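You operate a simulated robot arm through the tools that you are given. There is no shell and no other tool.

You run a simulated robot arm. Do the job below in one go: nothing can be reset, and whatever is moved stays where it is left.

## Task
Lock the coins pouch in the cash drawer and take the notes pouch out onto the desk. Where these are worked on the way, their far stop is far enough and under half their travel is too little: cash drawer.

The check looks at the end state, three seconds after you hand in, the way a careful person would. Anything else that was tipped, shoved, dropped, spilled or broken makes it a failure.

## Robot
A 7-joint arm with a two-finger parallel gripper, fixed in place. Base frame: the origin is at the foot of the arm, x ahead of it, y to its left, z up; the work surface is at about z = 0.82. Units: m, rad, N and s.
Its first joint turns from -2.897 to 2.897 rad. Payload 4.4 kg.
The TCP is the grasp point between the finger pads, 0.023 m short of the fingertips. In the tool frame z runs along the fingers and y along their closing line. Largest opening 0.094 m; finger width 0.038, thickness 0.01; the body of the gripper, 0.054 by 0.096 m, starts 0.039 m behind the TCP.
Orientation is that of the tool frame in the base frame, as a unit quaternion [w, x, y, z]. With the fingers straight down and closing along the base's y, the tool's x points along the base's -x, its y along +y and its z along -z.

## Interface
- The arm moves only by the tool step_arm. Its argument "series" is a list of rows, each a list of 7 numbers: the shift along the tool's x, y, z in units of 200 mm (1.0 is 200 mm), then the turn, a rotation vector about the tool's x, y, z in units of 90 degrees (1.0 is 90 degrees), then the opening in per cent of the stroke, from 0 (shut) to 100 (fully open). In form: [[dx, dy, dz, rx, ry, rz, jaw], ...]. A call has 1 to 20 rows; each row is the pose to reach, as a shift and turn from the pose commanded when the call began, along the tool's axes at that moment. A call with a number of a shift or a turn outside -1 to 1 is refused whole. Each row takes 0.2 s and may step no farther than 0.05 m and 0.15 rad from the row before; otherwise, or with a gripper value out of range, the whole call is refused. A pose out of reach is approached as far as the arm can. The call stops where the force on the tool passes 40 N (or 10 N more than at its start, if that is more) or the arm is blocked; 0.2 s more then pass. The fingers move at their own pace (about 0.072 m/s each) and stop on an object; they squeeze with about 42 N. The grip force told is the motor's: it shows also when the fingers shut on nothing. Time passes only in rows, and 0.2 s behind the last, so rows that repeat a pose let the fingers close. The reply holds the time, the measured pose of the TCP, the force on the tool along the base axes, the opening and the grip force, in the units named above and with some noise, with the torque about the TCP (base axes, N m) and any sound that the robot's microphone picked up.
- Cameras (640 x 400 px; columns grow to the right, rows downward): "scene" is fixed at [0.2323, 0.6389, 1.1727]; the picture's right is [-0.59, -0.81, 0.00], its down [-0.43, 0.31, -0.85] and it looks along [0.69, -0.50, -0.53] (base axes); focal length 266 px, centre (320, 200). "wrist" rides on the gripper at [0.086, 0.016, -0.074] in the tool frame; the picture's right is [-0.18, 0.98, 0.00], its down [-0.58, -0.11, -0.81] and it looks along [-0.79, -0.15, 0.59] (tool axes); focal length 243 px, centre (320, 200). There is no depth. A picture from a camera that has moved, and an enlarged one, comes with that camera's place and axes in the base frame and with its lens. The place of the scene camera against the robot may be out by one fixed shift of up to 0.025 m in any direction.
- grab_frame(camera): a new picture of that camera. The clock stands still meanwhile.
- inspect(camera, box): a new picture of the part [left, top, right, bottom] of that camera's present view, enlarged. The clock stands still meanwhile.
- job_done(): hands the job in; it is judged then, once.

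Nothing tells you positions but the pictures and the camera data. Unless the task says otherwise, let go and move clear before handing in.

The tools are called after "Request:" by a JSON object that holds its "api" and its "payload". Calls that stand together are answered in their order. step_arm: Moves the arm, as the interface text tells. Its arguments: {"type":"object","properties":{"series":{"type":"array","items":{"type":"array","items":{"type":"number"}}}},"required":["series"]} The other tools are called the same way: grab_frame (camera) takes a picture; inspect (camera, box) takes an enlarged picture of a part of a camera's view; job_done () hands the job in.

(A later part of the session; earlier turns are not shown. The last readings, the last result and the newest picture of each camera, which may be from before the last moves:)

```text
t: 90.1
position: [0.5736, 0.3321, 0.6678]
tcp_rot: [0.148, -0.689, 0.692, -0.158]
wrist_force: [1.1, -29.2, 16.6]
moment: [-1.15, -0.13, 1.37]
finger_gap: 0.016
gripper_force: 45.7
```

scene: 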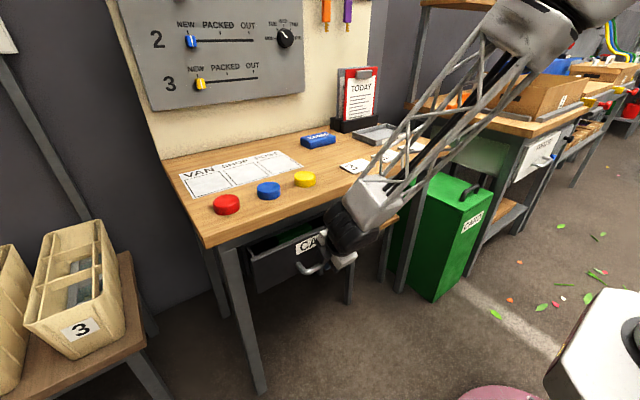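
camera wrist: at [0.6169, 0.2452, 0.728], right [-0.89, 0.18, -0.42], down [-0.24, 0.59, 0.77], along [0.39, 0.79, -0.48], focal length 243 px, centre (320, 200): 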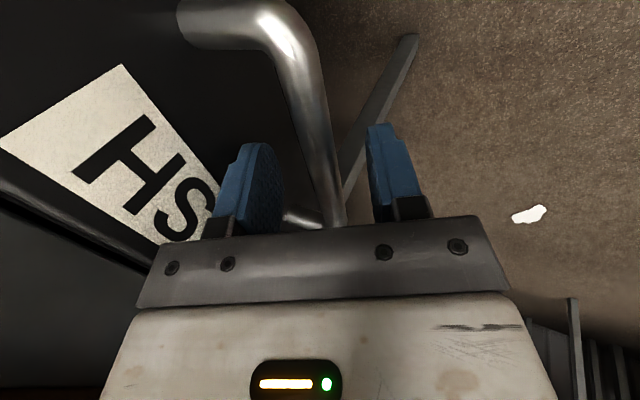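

Request:
{"api": "step_arm", "payload": {"series": [[0.015, -0.004, -0.009, 0, 0, 0, 0], [0.015, -0.004, -0.009, 0, 0, 0, 0]]}}

```text
t: 90.5
position: [0.5723, 0.3325, 0.6671]
tcp_rot: [0.148, -0.69, 0.691, -0.156]
wrist_force: [-0.4, 10.9, -6.1]
moment: [-1.0, -0.02, 1.5]
finger_gap: 0.0158
gripper_force: 45.1
stopped in row 2: the force on the tool passed its limit at 46 N (the readings are from after the stop); the commanded pose is now the measured one
```

The arm is very stiff sideways, so about 1 mm of error makes 20 N against a tight grip. I'll open the jaws slightly to hook the bar loosely and pull with the rear finger.

Request:
{"api": "step_arm", "payload": {"series": [[0, 0, 0, 0, 0, 0, 26], [0, 0, 0, 0, 0, 0, 26], [0, 0.0227, -0.0106, 0, 0, 0, 26], [0, 0.0453, -0.0212, 0, 0, 0, 26], [0, 0.0906, -0.0423, 0, 0, 0, 26], [0, 0.136, -0.0635, 0, 0, 0, 26]]}}

Request:
{"api": "grab_frame", "payload": {"camera": "scene"}}

```text
t: 91.9
position: [0.5419, 0.3318, 0.6672]
tcp_rot: [0.148, -0.69, 0.691, -0.156]
wrist_force: [0.6, 0.2, 0.1]
moment: [-0.01, 0.0, -0.03]
finger_gap: 0.0244
gripper_force: 0.0
```

```text
taken
```

scene: 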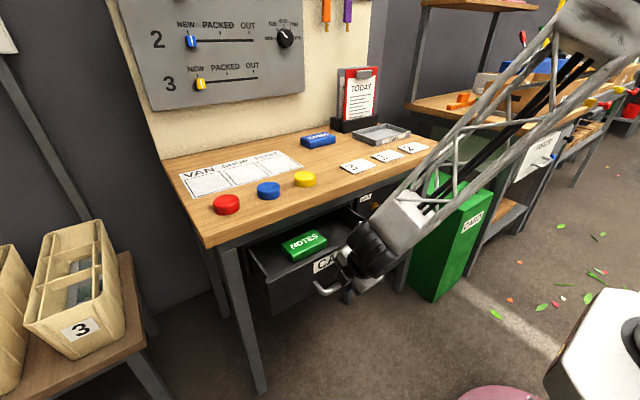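

The drawer is out about 12 cm and the green NOTES pouch is visible inside. I'll keep pulling and gradually reduce the tilt.

Request:
{"api": "step_arm", "payload": {"series": [[0, 0.0453, -0.0212, 0, 0, 0, 26], [0, 0.0906, -0.0423, -0.02, 0, 0, 26], [0, 0.136, -0.0635, -0.04, 0, 0, 26], [0, 0.181, -0.0846, -0.06, 0, 0, 26], [0, 0.2265, -0.1058, -0.08, 0, 0, 26]]}}

Request:
{"api": "grab_frame", "payload": {"camera": "scene"}}

```text
t: 93.1
position: [0.4932, 0.3317, 0.6677]
tcp_rot: [-0.104, 0.699, -0.699, 0.112]
wrist_force: [0.0, -0.3, -0.3]
moment: [0.02, 0.02, -0.02]
finger_gap: 0.0246
gripper_force: 0.0
```

```text
taken
```

scene: 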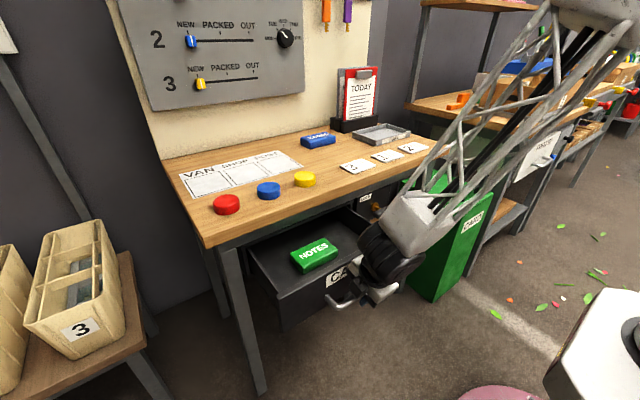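

Request:
{"api": "step_arm", "payload": {"series": [[0, 0.0477, -0.015, -0.02, 0, 0, 26], [0, 0.0954, -0.03, -0.04, 0, 0, 26], [0, 0.143, -0.045, -0.06, 0, 0, 26], [0, 0.191, -0.06, -0.08, 0, 0, 26]]}}

Request:
{"api": "grab_frame", "payload": {"camera": "scene"}}

```text
t: 94.1
position: [0.4528, 0.3321, 0.6667]
tcp_rot: [0.06, -0.704, 0.704, -0.068]
wrist_force: [-0.2, -0.1, 0.2]
moment: [-0.02, 0.0, 0.01]
finger_gap: 0.0241
gripper_force: 0.1
```

```text
taken
```

scene: 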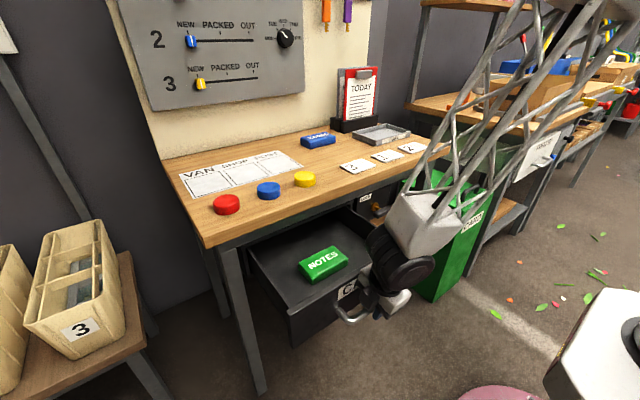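

Request:
{"api": "step_arm", "payload": {"series": [[0, 0.049, -0.008, -0.01, 0, 0, 26], [0, 0.098, -0.016, -0.02, 0, 0, 26], [0, 0.147, -0.024, -0.03, 0, 0, 26]]}}

Request:
{"api": "grab_frame", "payload": {"camera": "wrist"}}

Request:
{"api": "inspect", "payload": {"camera": "scene", "box": [230, 180, 450, 318]}}

```text
t: 94.9
position: [0.4233, 0.3298, 0.667]
tcp_rot: [0.043, -0.704, 0.707, -0.05]
wrist_force: [-0.1, 0.4, -1.0]
moment: [0.01, -0.02, 0.0]
finger_gap: 0.0242
gripper_force: 0.0
```

```text
taken
camera wrist: at [0.3965, 0.2439, 0.7388], right [-0.97, 0.19, -0.13], down [0.0, 0.59, 0.81], along [0.23, 0.79, -0.57], focal length 243 px, centre (320, 200)
```

wrist: 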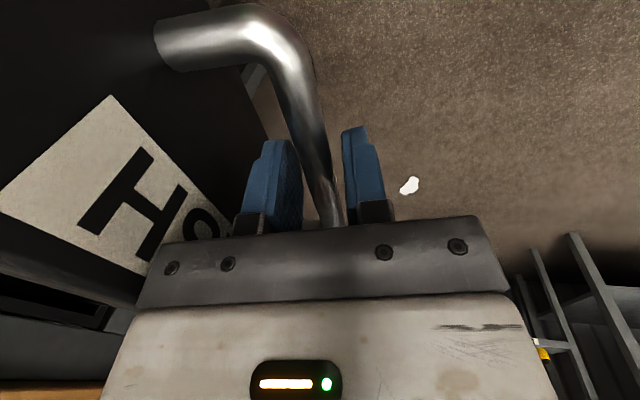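

```text
2.90 times, centred on (340, 249) of scene
camera zoom: at [0.2323, 0.6389, 1.1727], right [-0.59, -0.81, 0.0], down [-0.43, 0.31, -0.85], along [0.69, -0.5, -0.53], focal length 771 px, centre (262, 58)
```

zoom: 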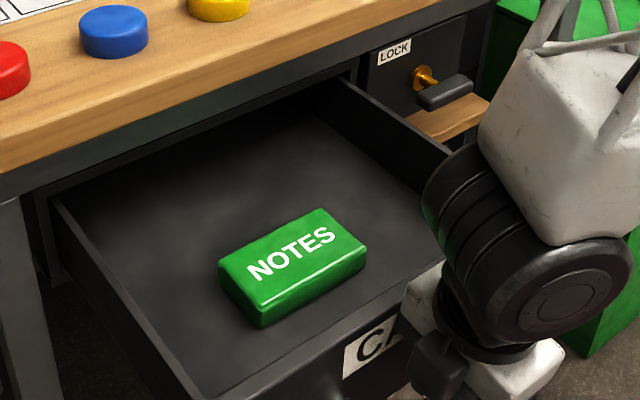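

The drawer is open by about 24 cm and the NOTES pouch lies fully exposed. I'll let go of the bar and lift straight up, then look down into the drawer.

Request:
{"api": "step_arm", "payload": {"series": [[0, 0, 0, 0, 0, 0, 40], [0, 0, -0.1, 0, 0, 0, 40], [0, 0, -0.25, 0, 0, 0, 50], [0, 0, -0.45, 0, 0, 0, 60], [0, 0, -0.65, 0, 0, 0, 80], [0, 0, -0.85, 0, 0, 0, 100], [0, 0, -1.0, 0, 0, 0, 100]]}}

Request:
{"api": "grab_frame", "payload": {"camera": "wrist"}}

Request:
{"api": "inspect", "payload": {"camera": "scene", "box": [230, 180, 450, 318]}}

```text
t: 96.5
position: [0.3946, 0.335, 0.8667]
tcp_rot: [0.045, -0.705, 0.706, -0.052]
wrist_force: [-1.1, -0.4, 0.0]
moment: [0.03, 0.0, 0.02]
finger_gap: 0.0938
gripper_force: 0.1
```

```text
taken
camera wrist: at [0.369, 0.2486, 0.938], right [-0.97, 0.18, -0.13], down [0.0, 0.59, 0.81], along [0.23, 0.79, -0.57], focal length 243 px, centre (320, 200)
```

wrist: 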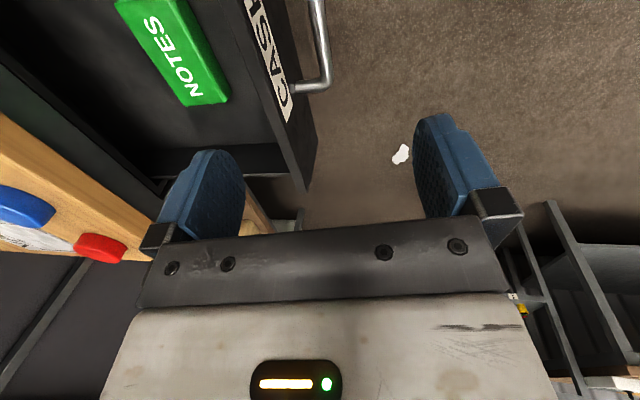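

```text
2.90 times, centred on (340, 249) of scene
camera zoom: at [0.2323, 0.6389, 1.1727], right [-0.59, -0.81, 0.0], down [-0.43, 0.31, -0.85], along [0.69, -0.5, -0.53], focal length 771 px, centre (262, 58)
```

zoom: 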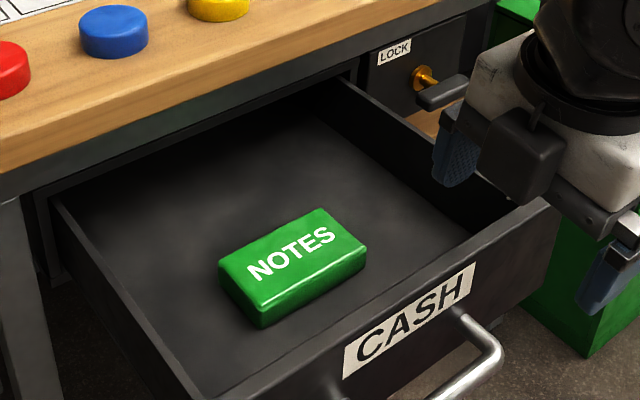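

Request:
{"api": "step_arm", "payload": {"series": [[0.15, -0.06, -0.02, -0.012, 0, 0, 100], [0.31, -0.12, -0.05, -0.024, 0, 0, 100], [0.47, -0.17, -0.07, -0.036, 0, 0, 100], [0.62, -0.23, -0.1, -0.05, 0, 0, 100], [0.775, -0.289, -0.122, -0.061, 0, 0, 100]]}}

Request:
{"api": "grab_frame", "payload": {"camera": "wrist"}}

```text
t: 97.7
position: [0.4479, 0.1787, 0.8994]
tcp_rot: [0.009, -0.706, 0.708, -0.017]
wrist_force: [-0.5, 0.0, 0.3]
moment: [-0.02, 0.0, -0.01]
finger_gap: 0.0941
gripper_force: 0.0
```

```text
taken
camera wrist: at [0.4291, 0.092, 0.9732], right [-0.98, 0.19, -0.04], down [0.08, 0.59, 0.8], along [0.17, 0.79, -0.59], focal length 243 px, centre (320, 200)
```

wrist: 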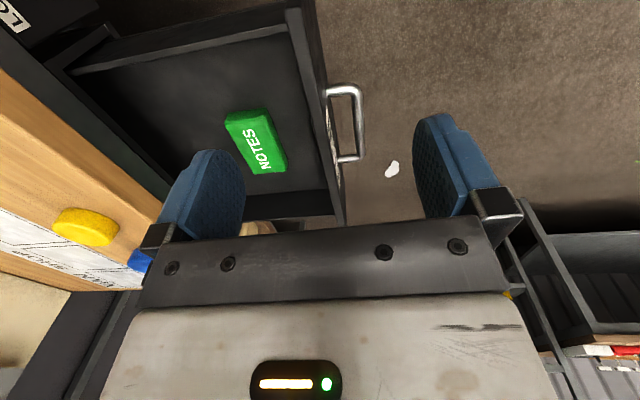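

Request:
{"api": "inspect", "payload": {"camera": "wrist", "box": [180, 70, 372, 190]}}

```text
3.33 times, centred on (276, 130) of wrist
camera zoom: at [0.4291, 0.092, 0.9732], right [-0.98, 0.19, -0.04], down [0.08, 0.59, 0.8], along [0.17, 0.79, -0.59], focal length 809 px, centre (467, 433)
```

zoom: 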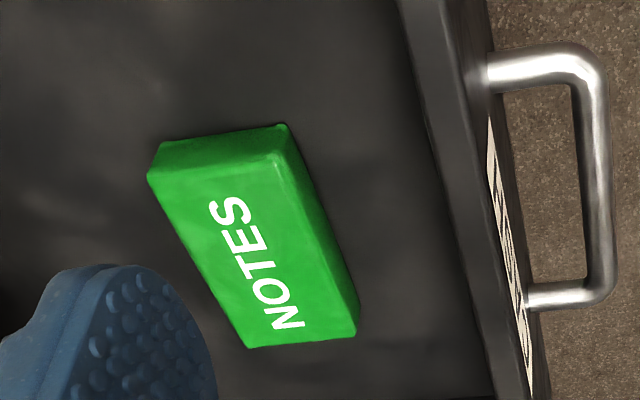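

The notes pouch spans about x 0.563–0.629, y 0.290–0.407, with its top at z≈0.662. I'll go above its centre with the jaws fully open, closing along x.

Request:
{"api": "step_arm", "payload": {"series": [[-0.14, -0.12, 0.04, -0.005, 0, 0, 100], [-0.28, -0.245, 0.1, -0.01, 0, 0, 100], [-0.42, -0.37, 0.18, -0.015, 0, 0, 100], [-0.56, -0.49, 0.26, -0.02, 0, 0, 100], [-0.7, -0.61, 0.34, -0.02, 0, 0, 100], [-0.845, -0.735, 0.42, -0.02, 0, 0, 100]]}}

Request:
{"api": "grab_frame", "payload": {"camera": "wrist"}}

Request:
{"api": "grab_frame", "payload": {"camera": "scene"}}

```text
t: 99.1
position: [0.6023, 0.349, 0.8192]
tcp_rot: [-0.001, -0.706, 0.708, -0.007]
wrist_force: [0.4, 0.0, 1.0]
moment: [-0.01, 0.0, 0.01]
finger_gap: 0.0941
gripper_force: 0.1
```

```text
taken
camera wrist: at [0.5834, 0.2622, 0.8938], right [-0.98, 0.19, -0.01], down [0.1, 0.59, 0.8], along [0.16, 0.79, -0.6], focal length 243 px, centre (320, 200)
```

wrist: 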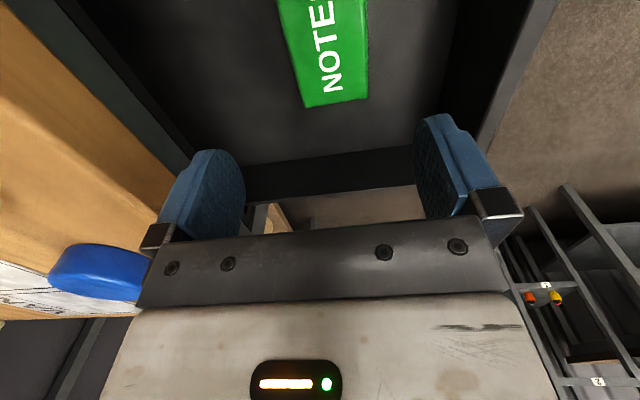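

```text
taken
```

scene: 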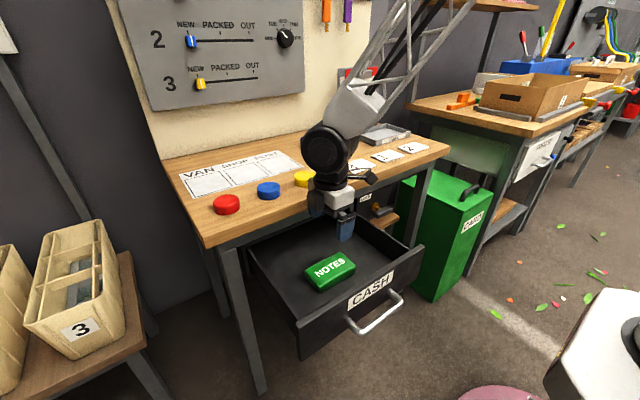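

Request:
{"api": "step_arm", "payload": {"series": [[0.01, 0.02, 0.15, 0, 0, 0, 100], [0.01, 0.024, 0.3, 0, 0, 0, 100], [0.01, 0.024, 0.45, 0, 0, 0, 100], [0.01, 0.024, 0.58, 0, 0, 0, 100], [0.01, 0.024, 0.68, 0, 0, 0, 100]]}}

Request:
{"api": "grab_frame", "payload": {"camera": "wrist"}}

Request:
{"api": "inspect", "payload": {"camera": "scene", "box": [240, 170, 440, 295]}}

```text
t: 100.3
position: [0.5964, 0.3406, 0.6828]
tcp_rot: [0.0, -0.706, 0.708, -0.006]
wrist_force: [-0.2, 0.1, -0.1]
moment: [-0.02, -0.01, -0.02]
finger_gap: 0.0942
gripper_force: 0.0
```

```text
taken
camera wrist: at [0.5799, 0.2551, 0.7581], right [-0.98, 0.19, -0.01], down [0.1, 0.59, 0.8], along [0.16, 0.79, -0.6], focal length 243 px, centre (320, 200)
```

wrist: 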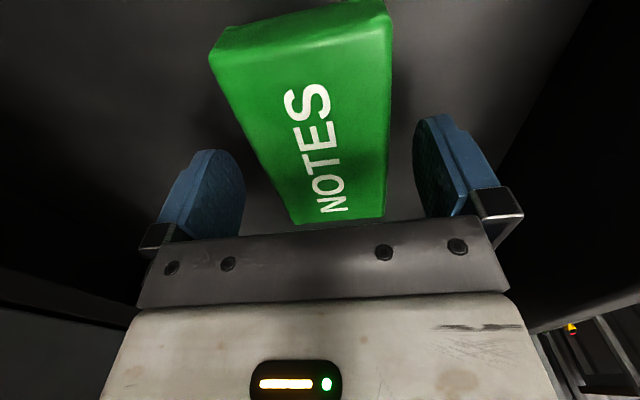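

```text
3.20 times, centred on (340, 232) of scene
camera zoom: at [0.2323, 0.6389, 1.1727], right [-0.59, -0.81, 0.0], down [-0.43, 0.31, -0.85], along [0.69, -0.5, -0.53], focal length 851 px, centre (256, 96)
```

zoom: 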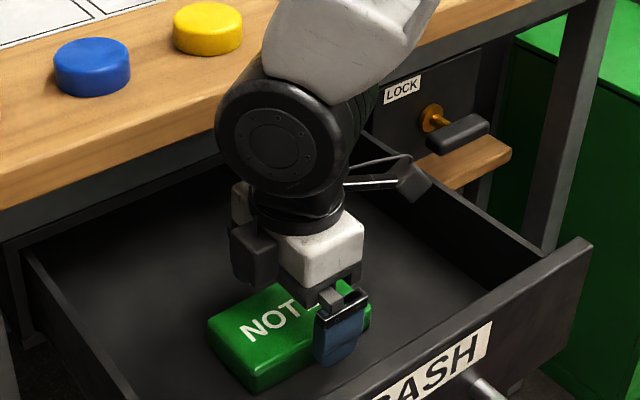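

Request:
{"api": "step_arm", "payload": {"series": [[-0.02, 0, 0.03, 0, 0, 0, 100], [-0.02, 0, 0.06, 0, 0, 0, 100], [-0.02, 0, 0.09, 0, 0, 0, 100]]}}

Request:
{"api": "inspect", "payload": {"camera": "scene", "box": [280, 220, 380, 283]}}

```text
t: 101.1
position: [0.597, 0.3472, 0.6653]
tcp_rot: [-0.001, -0.706, 0.708, -0.006]
wrist_force: [0.7, -0.4, -0.9]
moment: [-0.02, 0.04, -0.03]
finger_gap: 0.0939
gripper_force: 0.1
```

```text
6.35 times, centred on (330, 252) of scene
camera zoom: at [0.2323, 0.6389, 1.1727], right [-0.59, -0.81, 0.0], down [-0.43, 0.31, -0.85], along [0.69, -0.5, -0.53], focal length 1688 px, centre (256, -127)
```

zoom: 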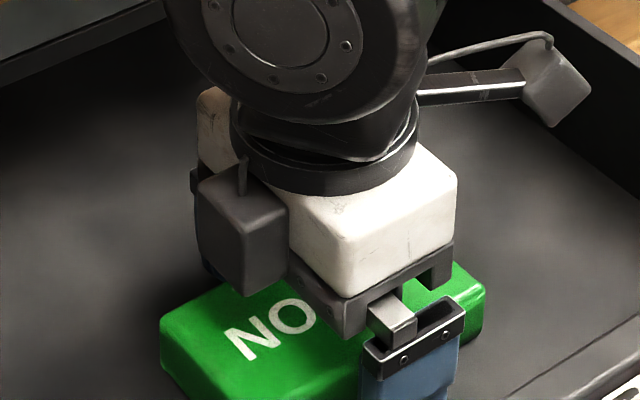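

Request:
{"api": "step_arm", "payload": {"series": [[0, 0, 0.02, 0, 0, 0, 100], [0, 0, 0.02, 0, 0, 0, 60], [0, 0, 0.02, 0, 0, 0, 30], [0, 0, 0.02, 0, 0, 0, 30], [0, 0, 0.02, 0, 0, 0, 30]]}}

```text
t: 102.2
position: [0.5984, 0.3467, 0.6621]
tcp_rot: [0.0, -0.706, 0.708, -0.006]
wrist_force: [-0.1, -6.1, 8.8]
moment: [0.13, 0.43, 0.2]
finger_gap: 0.0697
gripper_force: 42.0
stopped in row 5: the force on the tool passed its limit at 41 N (the readings are from after the stop); the commanded pose is now the measured one
```

The pouch is gripped (69.7 mm wide). Lifting it straight up.

Request:
{"api": "step_arm", "payload": {"series": [[0, 0, -0.03, 0, 0, 0, 20], [0, 0, -0.08, 0, 0, 0, 20], [0, 0, -0.15, 0, 0, 0, 20]]}}

Request:
{"api": "inspect", "payload": {"camera": "scene", "box": [240, 170, 440, 295]}}

```text
t: 103.0
position: [0.5987, 0.3478, 0.6908]
tcp_rot: [0.0, -0.706, 0.708, -0.005]
wrist_force: [-0.7, 0.0, -3.0]
moment: [0.03, 0.0, 0.02]
finger_gap: 0.0698
gripper_force: 41.9
```

```text
3.20 times, centred on (340, 232) of scene
camera zoom: at [0.2323, 0.6389, 1.1727], right [-0.59, -0.81, 0.0], down [-0.43, 0.31, -0.85], along [0.69, -0.5, -0.53], focal length 851 px, centre (256, 96)
```

zoom: 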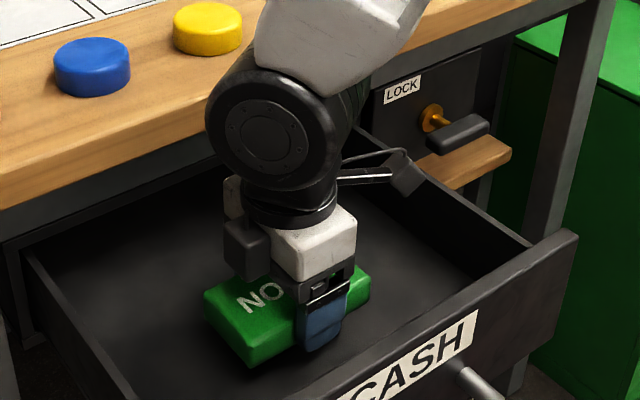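

The pouch is held and the arm is clear. I'll raise it well above the desk height and move it over the desk, checking the layout on the way.

Request:
{"api": "step_arm", "payload": {"series": [[0, 0, -0.15, 0, 0, 0, 20], [0, 0, -0.3, 0, 0, 0, 20], [0, 0, -0.45, 0, 0, 0, 20], [0, 0, -0.6, 0, 0, 0, 20], [0, 0, -0.75, 0, 0, 0, 20], [0, 0, -0.9, 0, 0, 0, 20], [0, 0, -1.0, 0, 0, 0, 20]]}}

Request:
{"api": "step_arm", "payload": {"series": [[0.1, 0, -0.15, 0, 0, 0, 20], [0.2, 0, -0.3, 0, 0, 0, 20], [0.35, -0.1, -0.35, 0, 0, 0, 20], [0.5, -0.2, -0.35, 0, 0, 0, 20], [0.65, -0.3, -0.35, 0, 0, 0, 20], [0.8, -0.4, -0.35, 0, 0, 0, 20], [0.85, -0.55, -0.35, 0, 0, 0, 20], [0.85, -0.7, -0.35, 0, 0, 0, 20]]}}

Request:
{"api": "grab_frame", "payload": {"camera": "wrist"}}

Request:
{"api": "grab_frame", "payload": {"camera": "scene"}}

```text
t: 104.6
position: [0.596, 0.3476, 0.8917]
tcp_rot: [0.0, -0.706, 0.708, -0.006]
wrist_force: [0.1, 0.4, -1.3]
moment: [0.03, 0.03, -0.01]
finger_gap: 0.0696
gripper_force: 42.1
```

```text
t: 106.4
position: [0.7351, 0.1789, 0.9627]
tcp_rot: [0.001, -0.707, 0.708, -0.007]
wrist_force: [0.1, 0.3, -2.7]
moment: [0.02, 0.01, -0.02]
finger_gap: 0.0698
gripper_force: 41.5
```

```text
taken
camera wrist: at [0.7185, 0.0929, 1.0368], right [-0.98, 0.19, -0.01], down [0.1, 0.59, 0.8], along [0.16, 0.79, -0.6], focal length 243 px, centre (320, 200)
```

wrist: 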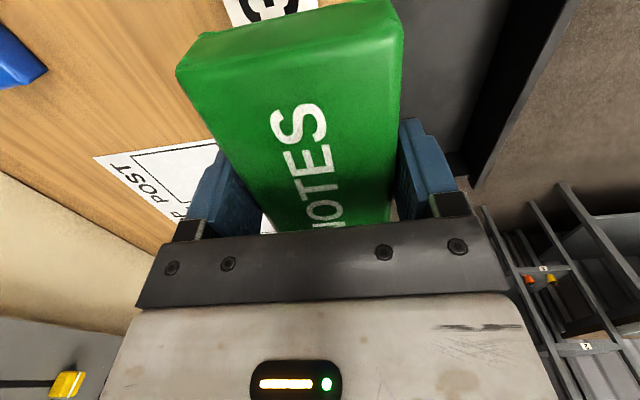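

```text
taken
```

scene: 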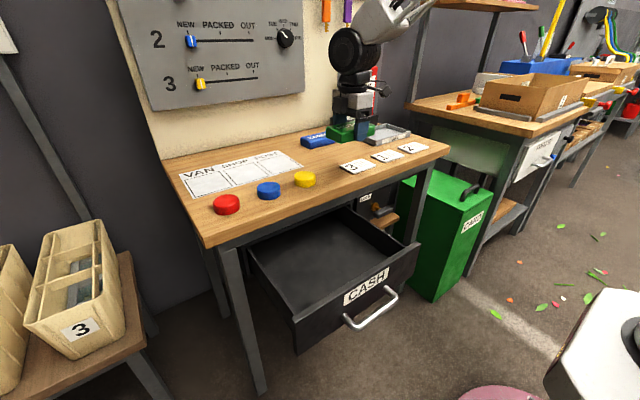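

The layout is clear. Card 3 ends at x≈0.797, the VAN sheet starts at y≈0.246, and the coins pouch starts at x≈0.943. I'll set NOTES down in the free space at about (0.855, 0.178).

Request:
{"api": "step_arm", "payload": {"series": [[0, -0.15, 0, 0, 0, 0, 20], [0, -0.3, 0.03, 0, 0, 0, 20], [0, -0.45, 0.1, 0, 0, 0, 20], [0, -0.6, 0.2, 0, 0, 0, 20], [0, -0.6, 0.35, 0, 0, 0, 20], [0, -0.6, 0.46, 0, 0, 0, 20]]}}

Request:
{"api": "grab_frame", "payload": {"camera": "wrist"}}

Request:
{"api": "inspect", "payload": {"camera": "scene", "box": [240, 90, 440, 215]}}

```text
t: 107.8
position: [0.8565, 0.179, 0.8744]
tcp_rot: [0.0, -0.706, 0.708, -0.006]
wrist_force: [0.1, -0.1, -1.6]
moment: [0.02, 0.01, 0.04]
finger_gap: 0.0695
gripper_force: 41.9
```

```text
taken
camera wrist: at [0.8397, 0.0928, 0.9493], right [-0.98, 0.19, -0.01], down [0.1, 0.59, 0.8], along [0.16, 0.79, -0.6], focal length 243 px, centre (320, 200)
```

wrist: 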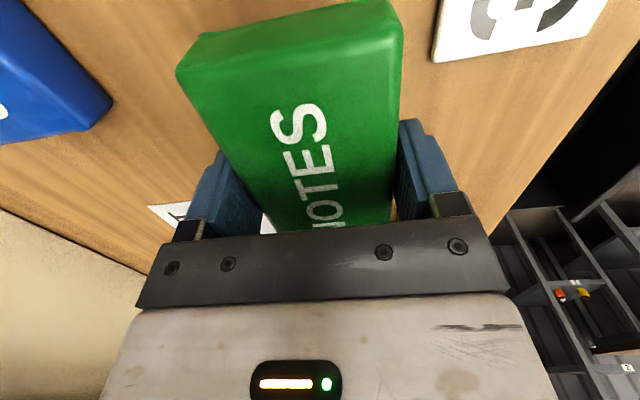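

```text
3.20 times, centred on (340, 152) of scene
camera zoom: at [0.2323, 0.6389, 1.1727], right [-0.59, -0.81, 0.0], down [-0.43, 0.31, -0.85], along [0.69, -0.5, -0.53], focal length 851 px, centre (256, 352)
```

zoom: 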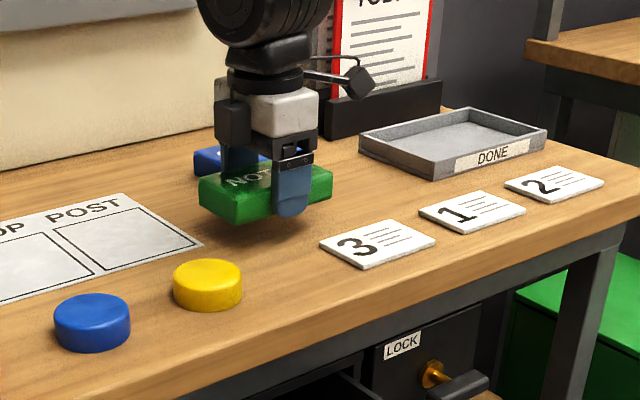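

Request:
{"api": "step_arm", "payload": {"series": [[0, 0, 0.04, 0, 0, 0, 20], [0, 0, 0.07, 0, 0, 0, 20], [0, 0, 0.09, 0, 0, 0, 20], [0, 0, 0.105, 0, 0, 0, 20]]}}

Request:
{"api": "inspect", "payload": {"camera": "scene", "box": [280, 110, 380, 173]}}

```text
t: 108.8
position: [0.8553, 0.1764, 0.8523]
tcp_rot: [0.0, -0.706, 0.708, -0.007]
wrist_force: [0.6, -0.5, -1.5]
moment: [0.02, 0.0, 0.0]
finger_gap: 0.0697
gripper_force: 42.4
```

```text
6.35 times, centred on (330, 142) of scene
camera zoom: at [0.2323, 0.6389, 1.1727], right [-0.59, -0.81, 0.0], down [-0.43, 0.31, -0.85], along [0.69, -0.5, -0.53], focal length 1688 px, centre (256, 571)
```

zoom: 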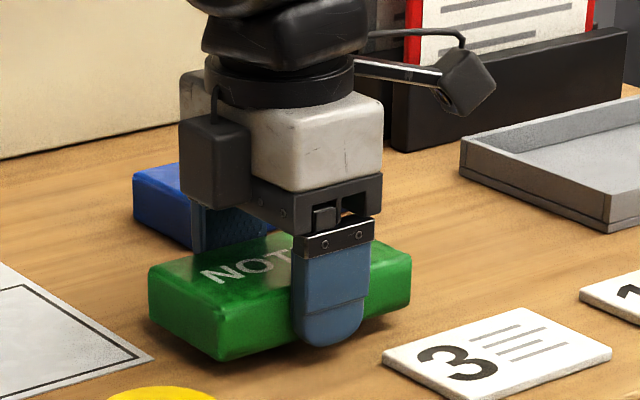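

Request:
{"api": "step_arm", "payload": {"series": [[0, 0, 0.01, 0, 0, 0, 20], [0, 0, 0.02, 0, 0, 0, 20], [0, 0, 0.03, 0, 0, 0, 20], [0, 0, 0.03, 0, 0, 0, 20]]}}

```text
t: 109.8
position: [0.8558, 0.1785, 0.8466]
tcp_rot: [0.0, -0.706, 0.708, -0.006]
wrist_force: [-0.4, 0.1, -3.0]
moment: [0.0, -0.04, -0.04]
finger_gap: 0.0696
gripper_force: 42.0
```

Request:
{"api": "step_arm", "payload": {"series": [[0, 0, 0.007, 0, 0, 0, 20], [0, 0, 0.014, 0, 0, 0, 20], [0, 0, 0.014, 0, 0, 0, 20]]}}

Request:
{"api": "inspect", "payload": {"camera": "scene", "box": [280, 110, 380, 173]}}

```text
t: 110.6
position: [0.8548, 0.1786, 0.8457]
tcp_rot: [0.001, -0.707, 0.708, -0.007]
wrist_force: [-0.1, 0.5, -1.5]
moment: [-0.01, 0.01, -0.03]
finger_gap: 0.0697
gripper_force: 42.2
```

```text
6.35 times, centred on (330, 142) of scene
camera zoom: at [0.2323, 0.6389, 1.1727], right [-0.59, -0.81, 0.0], down [-0.43, 0.31, -0.85], along [0.69, -0.5, -0.53], focal length 1688 px, centre (256, 571)
```

zoom: 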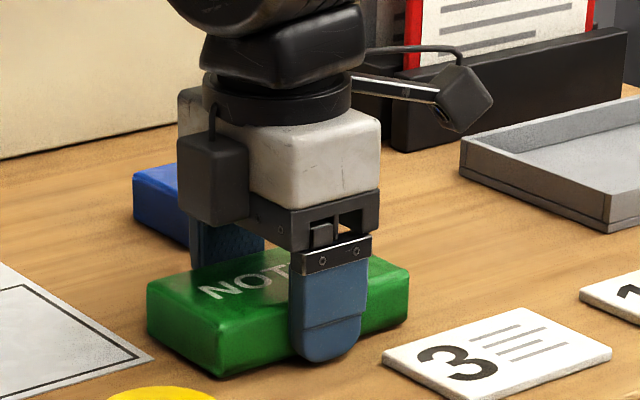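

Request:
{"api": "step_arm", "payload": {"series": [[0, 0, 0.008, 0, 0, 0, 20], [0, 0, 0.015, 0, 0, 0, 20], [0, 0, 0.015, 0, 0, 0, 20]]}}

```text
t: 111.4
position: [0.8562, 0.1782, 0.8436]
tcp_rot: [0.001, -0.705, 0.709, -0.008]
wrist_force: [-13.6, -2.7, 32.5]
moment: [-0.05, 1.56, 0.19]
finger_gap: 0.0696
gripper_force: 41.9
```

Touchdown. I'll ease the pressure and open the jaws just enough to release.

Request:
{"api": "step_arm", "payload": {"series": [[0, 0, -0.006, 0, 0, 0, 20], [0, 0, -0.006, 0, 0, 0, 82], [0, 0, -0.006, 0, 0, 0, 82], [0, 0, -0.006, 0, 0, 0, 82]]}}

Request:
{"api": "step_arm", "payload": {"series": [[0, 0, -0.05, 0, 0, 0, 82], [0, 0, -0.15, 0, 0, 0, 82], [0, 0, -0.3, 0, 0, 0, 82], [0, 0, -0.45, 0, 0, 0, 90], [0, 0, -0.6, 0, 0, 0, 100]]}}

Request:
{"api": "grab_frame", "payload": {"camera": "wrist"}}

Request:
{"api": "inspect", "payload": {"camera": "scene", "box": [240, 90, 440, 215]}}

```text
t: 112.4
position: [0.8564, 0.1781, 0.8435]
tcp_rot: [0.001, -0.706, 0.708, -0.007]
wrist_force: [12.8, 11.4, 21.6]
moment: [0.69, 0.62, -0.73]
finger_gap: 0.0717
gripper_force: 0.1
```

```text
t: 113.6
position: [0.8561, 0.1809, 0.9629]
tcp_rot: [0.0, -0.706, 0.708, -0.007]
wrist_force: [0.3, 0.4, -0.1]
moment: [-0.01, -0.01, 0.02]
finger_gap: 0.0941
gripper_force: 0.0
```

```text
taken
camera wrist: at [0.8387, 0.0952, 1.0382], right [-0.98, 0.19, -0.01], down [0.1, 0.59, 0.8], along [0.16, 0.79, -0.6], focal length 243 px, centre (320, 200)
```

wrist: 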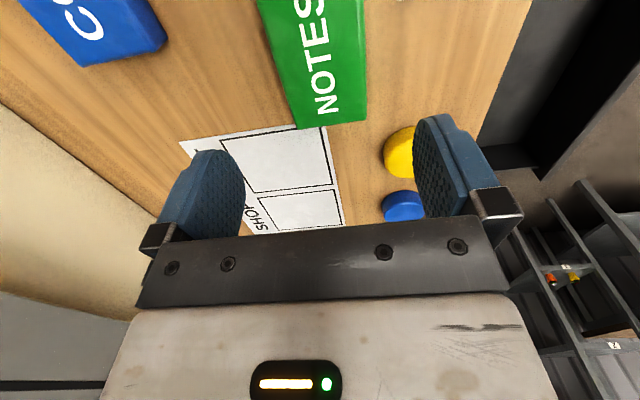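

```text
3.20 times, centred on (340, 152) of scene
camera zoom: at [0.2323, 0.6389, 1.1727], right [-0.59, -0.81, 0.0], down [-0.43, 0.31, -0.85], along [0.69, -0.5, -0.53], focal length 851 px, centre (256, 352)
```

zoom: 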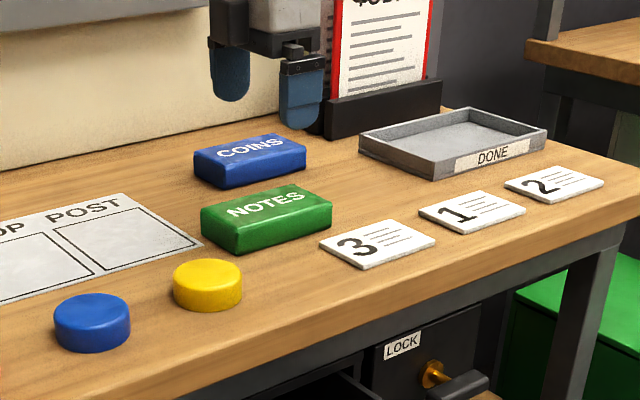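

NOTES is resting flat on the desk. Now I'll shift sideways to get a full view of the COINS pouch and measure it.

Request:
{"api": "step_arm", "payload": {"series": [[0.2, 0, 0, 0, 0, 0, 100], [0.4, 0, 0, 0, 0, 0, 100], [0.6, 0, 0, 0, 0, 0, 100], [0.75, 0, 0, 0, 0, 0, 100]]}}

Request:
{"api": "grab_frame", "payload": {"camera": "wrist"}}

Request:
{"api": "inspect", "payload": {"camera": "wrist", "box": [60, 0, 380, 200]}}

```text
t: 114.6
position: [0.8534, 0.0299, 0.9665]
tcp_rot: [0.0, -0.706, 0.708, -0.007]
wrist_force: [-0.5, 0.3, -0.9]
moment: [0.04, 0.0, 0.02]
finger_gap: 0.0939
gripper_force: 0.2
```

```text
taken
camera wrist: at [0.8373, -0.0558, 1.0407], right [-0.98, 0.19, -0.01], down [0.1, 0.59, 0.8], along [0.16, 0.79, -0.6], focal length 243 px, centre (320, 200)
```

wrist: 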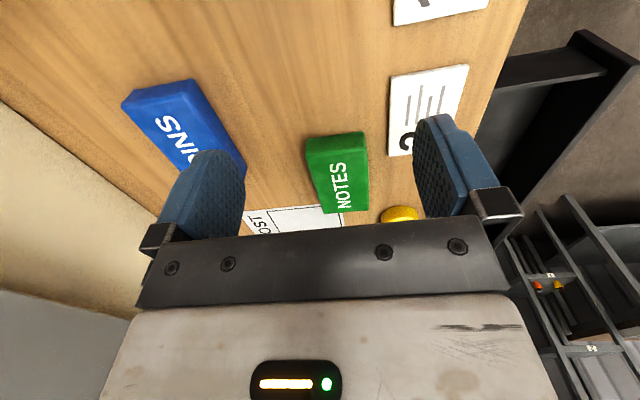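

```text
2.00 times, centred on (220, 100) of wrist
camera zoom: at [0.8373, -0.0558, 1.0407], right [-0.98, 0.19, -0.01], down [0.1, 0.59, 0.8], along [0.16, 0.79, -0.6], focal length 485 px, centre (520, 400)
```

zoom: 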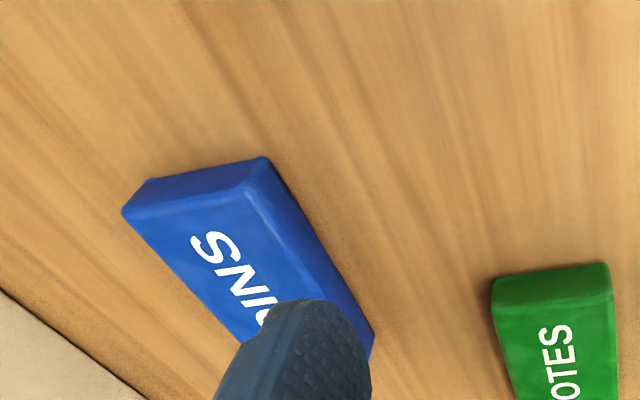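

The coins pouch spans about x 0.973–1.034, y 0.032–0.149, so its centre (1.003, 0.091) is slightly past straight-down reach. A small outward tilt of about 9° should cover it. I'll move above it and check that it's reachable.

Request:
{"api": "step_arm", "payload": {"series": [[-0.06, -0.13, 0.0, 0.02, 0, 0, 84], [-0.12, -0.26, 0.03, 0.04, 0, 0, 84], [-0.18, -0.39, 0.08, 0.06, 0, 0, 84], [-0.24, -0.52, 0.13, 0.08, 0, 0, 84], [-0.305, -0.65, 0.18, 0.1, 0, 0, 84], [-0.305, -0.74, 0.2, 0.1, 0, 0, 84]]}}

Request:
{"api": "grab_frame", "payload": {"camera": "wrist"}}

Request:
{"api": "inspect", "payload": {"camera": "scene", "box": [240, 60, 440, 185]}}

```text
t: 116.0
position: [1.0009, 0.0887, 0.9252]
tcp_rot: [0.056, -0.704, 0.705, -0.062]
wrist_force: [0.2, 0.8, 0.1]
moment: [-0.03, -0.02, -0.01]
finger_gap: 0.0792
gripper_force: 0.1
```

```text
taken
camera wrist: at [0.973, 0.003, 0.9969], right [-0.97, 0.19, -0.17], down [-0.03, 0.59, 0.81], along [0.25, 0.79, -0.57], focal length 243 px, centre (320, 200)
```

wrist: 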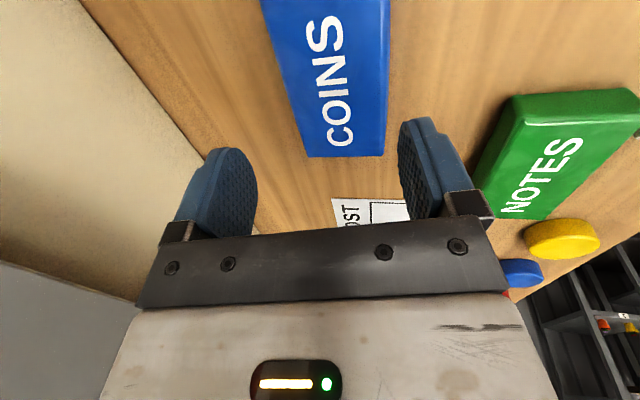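

```text
3.20 times, centred on (340, 122) of scene
camera zoom: at [0.2323, 0.6389, 1.1727], right [-0.59, -0.81, 0.0], down [-0.43, 0.31, -0.85], along [0.69, -0.5, -0.53], focal length 851 px, centre (256, 448)
```

zoom: 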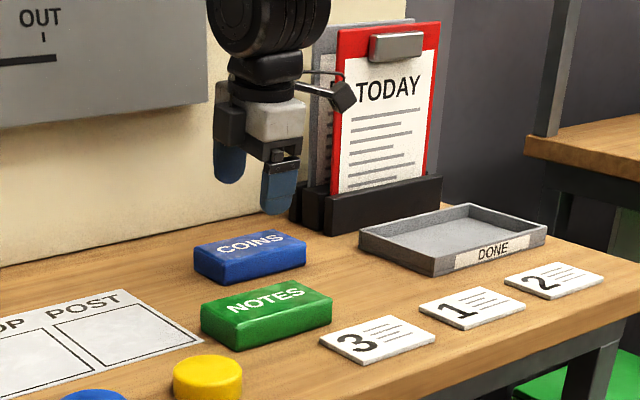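

The pose is reachable and centred. I'll descend vertically over the coins pouch.

Request:
{"api": "step_arm", "payload": {"series": [[0, 0.01, 0.08, 0, 0, 0, 84], [0, 0.022, 0.16, 0, 0, 0, 84], [0, 0.033, 0.23, 0, 0, 0, 84], [0, 0.042, 0.29, 0, 0, 0, 84]]}}

Request:
{"api": "grab_frame", "payload": {"camera": "wrist"}}

Request:
{"api": "inspect", "payload": {"camera": "scene", "box": [270, 90, 390, 165]}}

```text
t: 117.0
position: [1.0022, 0.0875, 0.8653]
tcp_rot: [0.056, -0.704, 0.705, -0.062]
wrist_force: [0.7, -0.3, 0.4]
moment: [0.02, 0.0, -0.01]
finger_gap: 0.079
gripper_force: 0.2
```

```text
taken
camera wrist: at [0.9748, 0.0016, 0.9362], right [-0.97, 0.19, -0.17], down [-0.02, 0.59, 0.81], along [0.25, 0.79, -0.57], focal length 243 px, centre (320, 200)
```

wrist: 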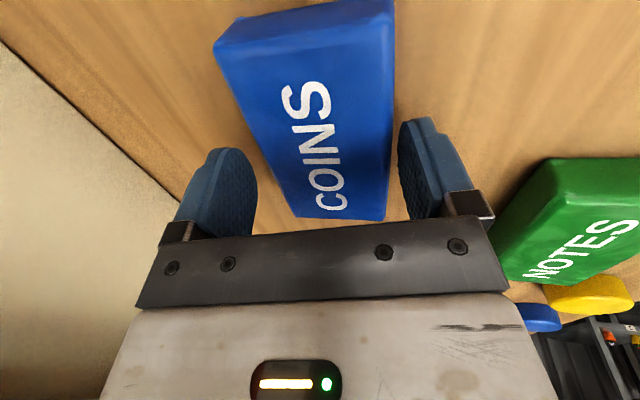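

```text
5.33 times, centred on (330, 128) of scene
camera zoom: at [0.2323, 0.6389, 1.1727], right [-0.59, -0.81, 0.0], down [-0.43, 0.31, -0.85], along [0.69, -0.5, -0.53], focal length 1418 px, centre (267, 587)
```

zoom: 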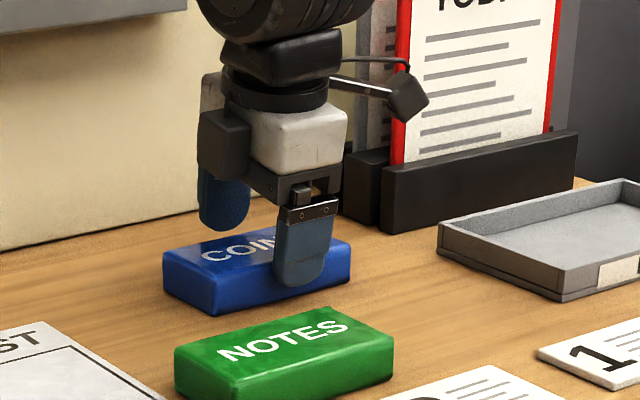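

Request:
{"api": "step_arm", "payload": {"series": [[0, 0.004, 0.025, 0, 0, 0, 84], [0, 0.008, 0.045, 0, 0, 0, 84], [0, 0.011, 0.062, 0, 0, 0, 84]]}}

```text
t: 117.8
position: [1.0025, 0.0873, 0.8532]
tcp_rot: [0.056, -0.704, 0.705, -0.062]
wrist_force: [0.6, 0.0, -0.1]
moment: [0.0, -0.02, -0.04]
finger_gap: 0.0789
gripper_force: 0.1
```

Request:
{"api": "step_arm", "payload": {"series": [[0, 0, 0, 0, 0, 0, 50], [0, 0, 0, 0, 0, 0, 20], [0, 0, 0, 0, 0, 0, 20], [0, 0, 0, 0, 0, 0, 20]]}}

Request:
{"api": "inspect", "payload": {"camera": "scene", "box": [270, 90, 390, 165]}}

```text
t: 118.8
position: [1.0038, 0.088, 0.8527]
tcp_rot: [0.055, -0.703, 0.706, -0.062]
wrist_force: [-0.1, -0.8, -0.8]
moment: [0.01, 0.07, -0.05]
finger_gap: 0.0722
gripper_force: 41.8
```

```text
5.33 times, centred on (330, 128) of scene
camera zoom: at [0.2323, 0.6389, 1.1727], right [-0.59, -0.81, 0.0], down [-0.43, 0.31, -0.85], along [0.69, -0.5, -0.53], focal length 1418 px, centre (267, 587)
```

zoom: 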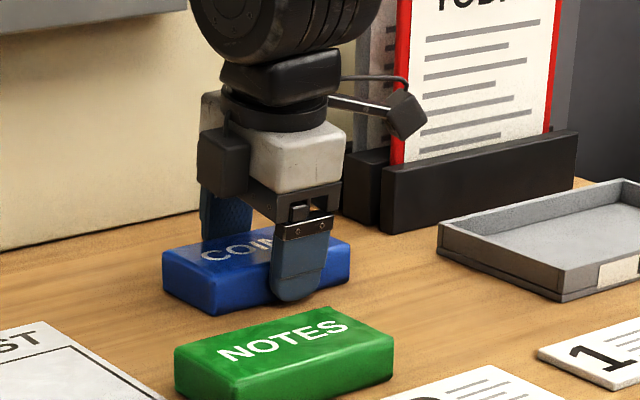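

The pouch is gripped (72 mm because of the tilt). Lifting slowly.

Request:
{"api": "step_arm", "payload": {"series": [[0, -0.004, -0.025, 0, 0, 0, 20], [0, -0.01, -0.06, 0, 0, 0, 20], [0, -0.025, -0.148, 0, 0, 0, 20], [0, -0.042, -0.25, 0, 0, 0, 20]]}}

Request:
{"api": "inspect", "payload": {"camera": "scene", "box": [270, 70, 390, 145]}}

Request:
{"api": "grab_frame", "payload": {"camera": "wrist"}}

```text
t: 119.8
position: [1.0045, 0.0883, 0.9032]
tcp_rot: [0.056, -0.704, 0.706, -0.062]
wrist_force: [-0.6, 0.1, -2.1]
moment: [0.01, 0.0, 0.02]
finger_gap: 0.0717
gripper_force: 42.0
```

```text
5.33 times, centred on (330, 108) of scene
camera zoom: at [0.2323, 0.6389, 1.1727], right [-0.59, -0.81, 0.0], down [-0.43, 0.31, -0.85], along [0.69, -0.5, -0.53], focal length 1418 px, centre (267, 693)
```

zoom: 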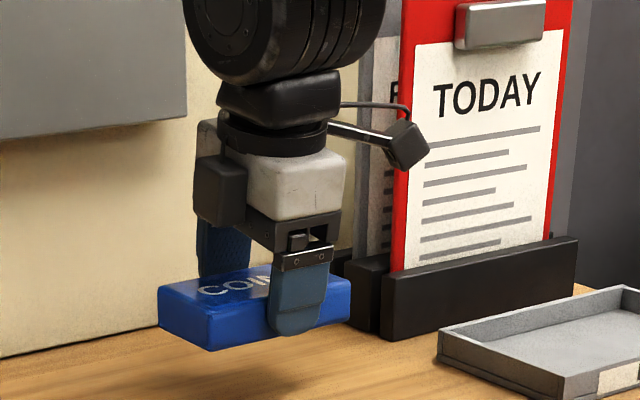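

```text
taken
camera wrist: at [0.976, 0.003, 0.9739], right [-0.97, 0.19, -0.16], down [-0.02, 0.59, 0.81], along [0.25, 0.79, -0.57], focal length 243 px, centre (320, 200)
```

wrist: 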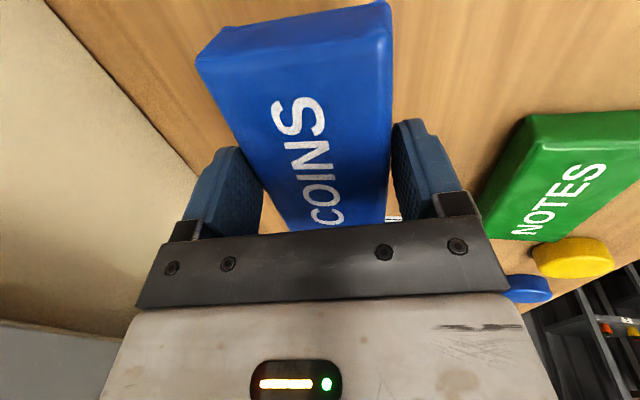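

The coins pouch is held level. I'll raise it, carry it back over the desk, and bring it above the open drawer.

Request:
{"api": "step_arm", "payload": {"series": [[0, -0.025, -0.148, 0, 0, 0, 20], [0, -0.05, -0.296, 0, 0, 0, 20], [-0.05, 0.14, -0.33, 0, 0, 0, 20], [-0.15, 0.33, -0.36, 0, 0, 0, 20], [-0.25, 0.52, -0.39, 0, 0, 0, 20], [-0.35, 0.7, -0.42, 0, 0, 0, 20], [-0.5, 0.788, -0.438, 0, 0, 0, 20]]}}

Request:
{"api": "step_arm", "payload": {"series": [[-0.13, 0.16, -0.03, 0, 0, 0, 20], [-0.26, 0.32, -0.055, 0, 0, 0, 20], [-0.4, 0.49, -0.083, 0, 0, 0, 20], [-0.53, 0.65, -0.11, 0, 0, 0, 20], [-0.66, 0.82, -0.14, 0, 0, 0, 20], [-0.79, 0.97, -0.165, 0, 0, 0, 20]]}}

Request:
{"api": "grab_frame", "payload": {"camera": "wrist"}}

Request:
{"api": "grab_frame", "payload": {"camera": "scene"}}

```text
t: 121.4
position: [0.8313, 0.1885, 0.9653]
tcp_rot: [0.056, -0.703, 0.706, -0.062]
wrist_force: [-0.7, -0.6, -3.0]
moment: [-0.02, -0.01, -0.01]
finger_gap: 0.0718
gripper_force: 42.1
```

```text
t: 122.8
position: [0.638, 0.349, 0.9624]
tcp_rot: [0.056, -0.704, 0.705, -0.062]
wrist_force: [0.3, 1.0, -1.4]
moment: [-0.03, -0.02, 0.01]
finger_gap: 0.0712
gripper_force: 42.3
```

```text
taken
camera wrist: at [0.609, 0.2636, 1.0343], right [-0.97, 0.19, -0.16], down [-0.02, 0.59, 0.81], along [0.25, 0.79, -0.57], focal length 243 px, centre (320, 200)
```

wrist: 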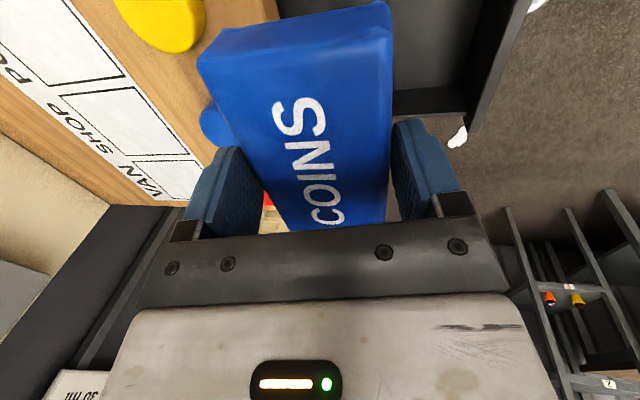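

```text
taken
```

scene: 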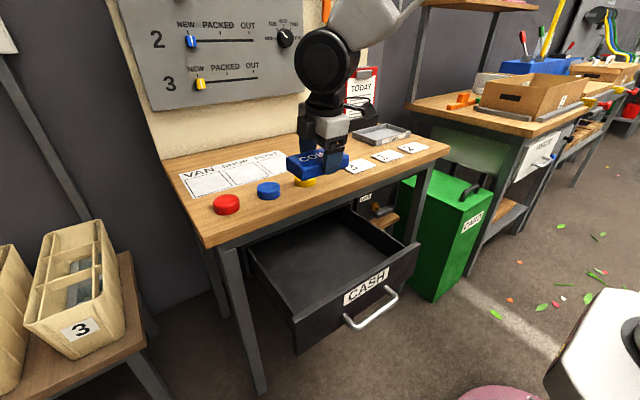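

Request:
{"api": "step_arm", "payload": {"series": [[0, 0.12, -0.02, 0, 0, 0, 20], [0, 0.2465, -0.042, 0, 0, 0, 20]]}}

Request:
{"api": "step_arm", "payload": {"series": [[0, 0.025, 0.15, 0, 0, 0, 20], [0, 0.051, 0.3, 0, 0, 0, 20], [0, 0.076, 0.45, 0, 0, 0, 20], [0, 0.102, 0.6, 0, 0, 0, 20], [0, 0.127, 0.75, 0, 0, 0, 20], [0, 0.159, 0.937, 0, 0, 0, 20]]}}

Request:
{"api": "grab_frame", "payload": {"camera": "wrist"}}

Request:
{"api": "inspect", "payload": {"camera": "scene", "box": [240, 150, 440, 275]}}

```text
t: 123.4
position: [0.5868, 0.3488, 0.9628]
tcp_rot: [0.056, -0.704, 0.705, -0.062]
wrist_force: [0.0, 0.0, -2.1]
moment: [-0.01, -0.03, 0.03]
finger_gap: 0.0715
gripper_force: 42.0
```

```text
t: 124.8
position: [0.5878, 0.3486, 0.7755]
tcp_rot: [0.056, -0.704, 0.705, -0.063]
wrist_force: [1.0, 0.0, -0.9]
moment: [-0.01, -0.02, 0.0]
finger_gap: 0.0712
gripper_force: 41.5
```

```text
taken
camera wrist: at [0.5582, 0.2618, 0.8466], right [-0.97, 0.19, -0.17], down [-0.03, 0.59, 0.81], along [0.25, 0.79, -0.57], focal length 243 px, centre (320, 200)
```

wrist: 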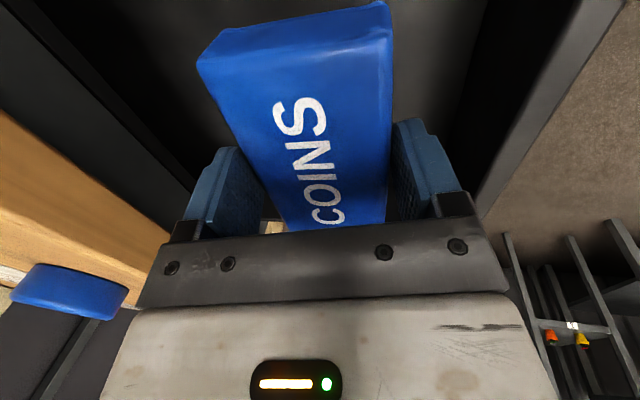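

```text
3.20 times, centred on (340, 212) of scene
camera zoom: at [0.2323, 0.6389, 1.1727], right [-0.59, -0.81, 0.0], down [-0.43, 0.31, -0.85], along [0.69, -0.5, -0.53], focal length 851 px, centre (256, 160)
```

zoom: 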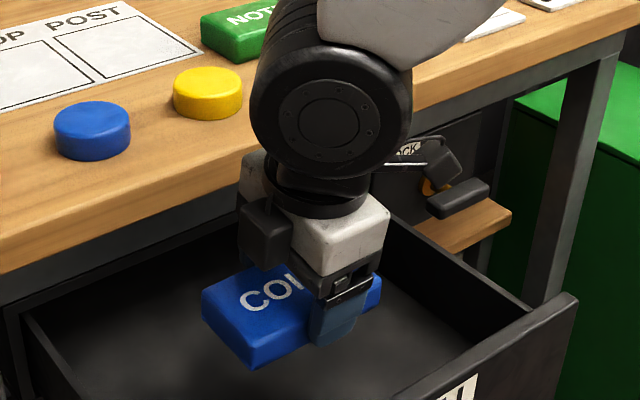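

Request:
{"api": "step_arm", "payload": {"series": [[0, 0.02, 0.12, 0, 0, 0, 20], [0, 0.04, 0.24, 0, 0, 0, 20], [0, 0.06, 0.36, 0, 0, 0, 20], [0, 0.075, 0.444, 0, 0, 0, 20]]}}

Request:
{"api": "inspect", "payload": {"camera": "scene", "box": [270, 190, 400, 271]}}

```text
t: 125.8
position: [0.5884, 0.3466, 0.6839]
tcp_rot: [0.056, -0.704, 0.705, -0.063]
wrist_force: [0.3, 0.4, -1.2]
moment: [-0.01, 0.05, -0.03]
finger_gap: 0.0715
gripper_force: 41.8
```

```text
4.92 times, centred on (335, 230) of scene
camera zoom: at [0.2323, 0.6389, 1.1727], right [-0.59, -0.81, 0.0], down [-0.43, 0.31, -0.85], along [0.69, -0.5, -0.53], focal length 1309 px, centre (246, 50)
```

zoom: 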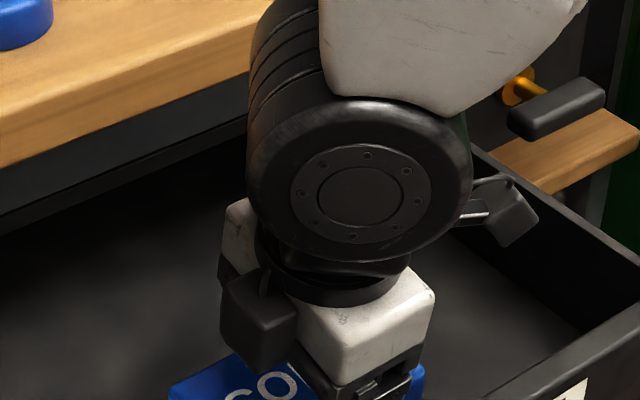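

Close to the drawer floor now. I'll go down in small steps until it touches.

Request:
{"api": "step_arm", "payload": {"series": [[0, 0.002, 0.015, 0, 0, 0, 20], [0, 0.005, 0.03, 0, 0, 0, 20], [0, 0.007, 0.04, 0, 0, 0, 20], [0, 0.008, 0.045, 0, 0, 0, 20]]}}

```text
t: 126.8
position: [0.5882, 0.3462, 0.6739]
tcp_rot: [0.055, -0.704, 0.706, -0.061]
wrist_force: [-1.8, -9.6, 24.9]
moment: [-0.85, 0.82, 0.33]
finger_gap: 0.0712
gripper_force: 41.6
```

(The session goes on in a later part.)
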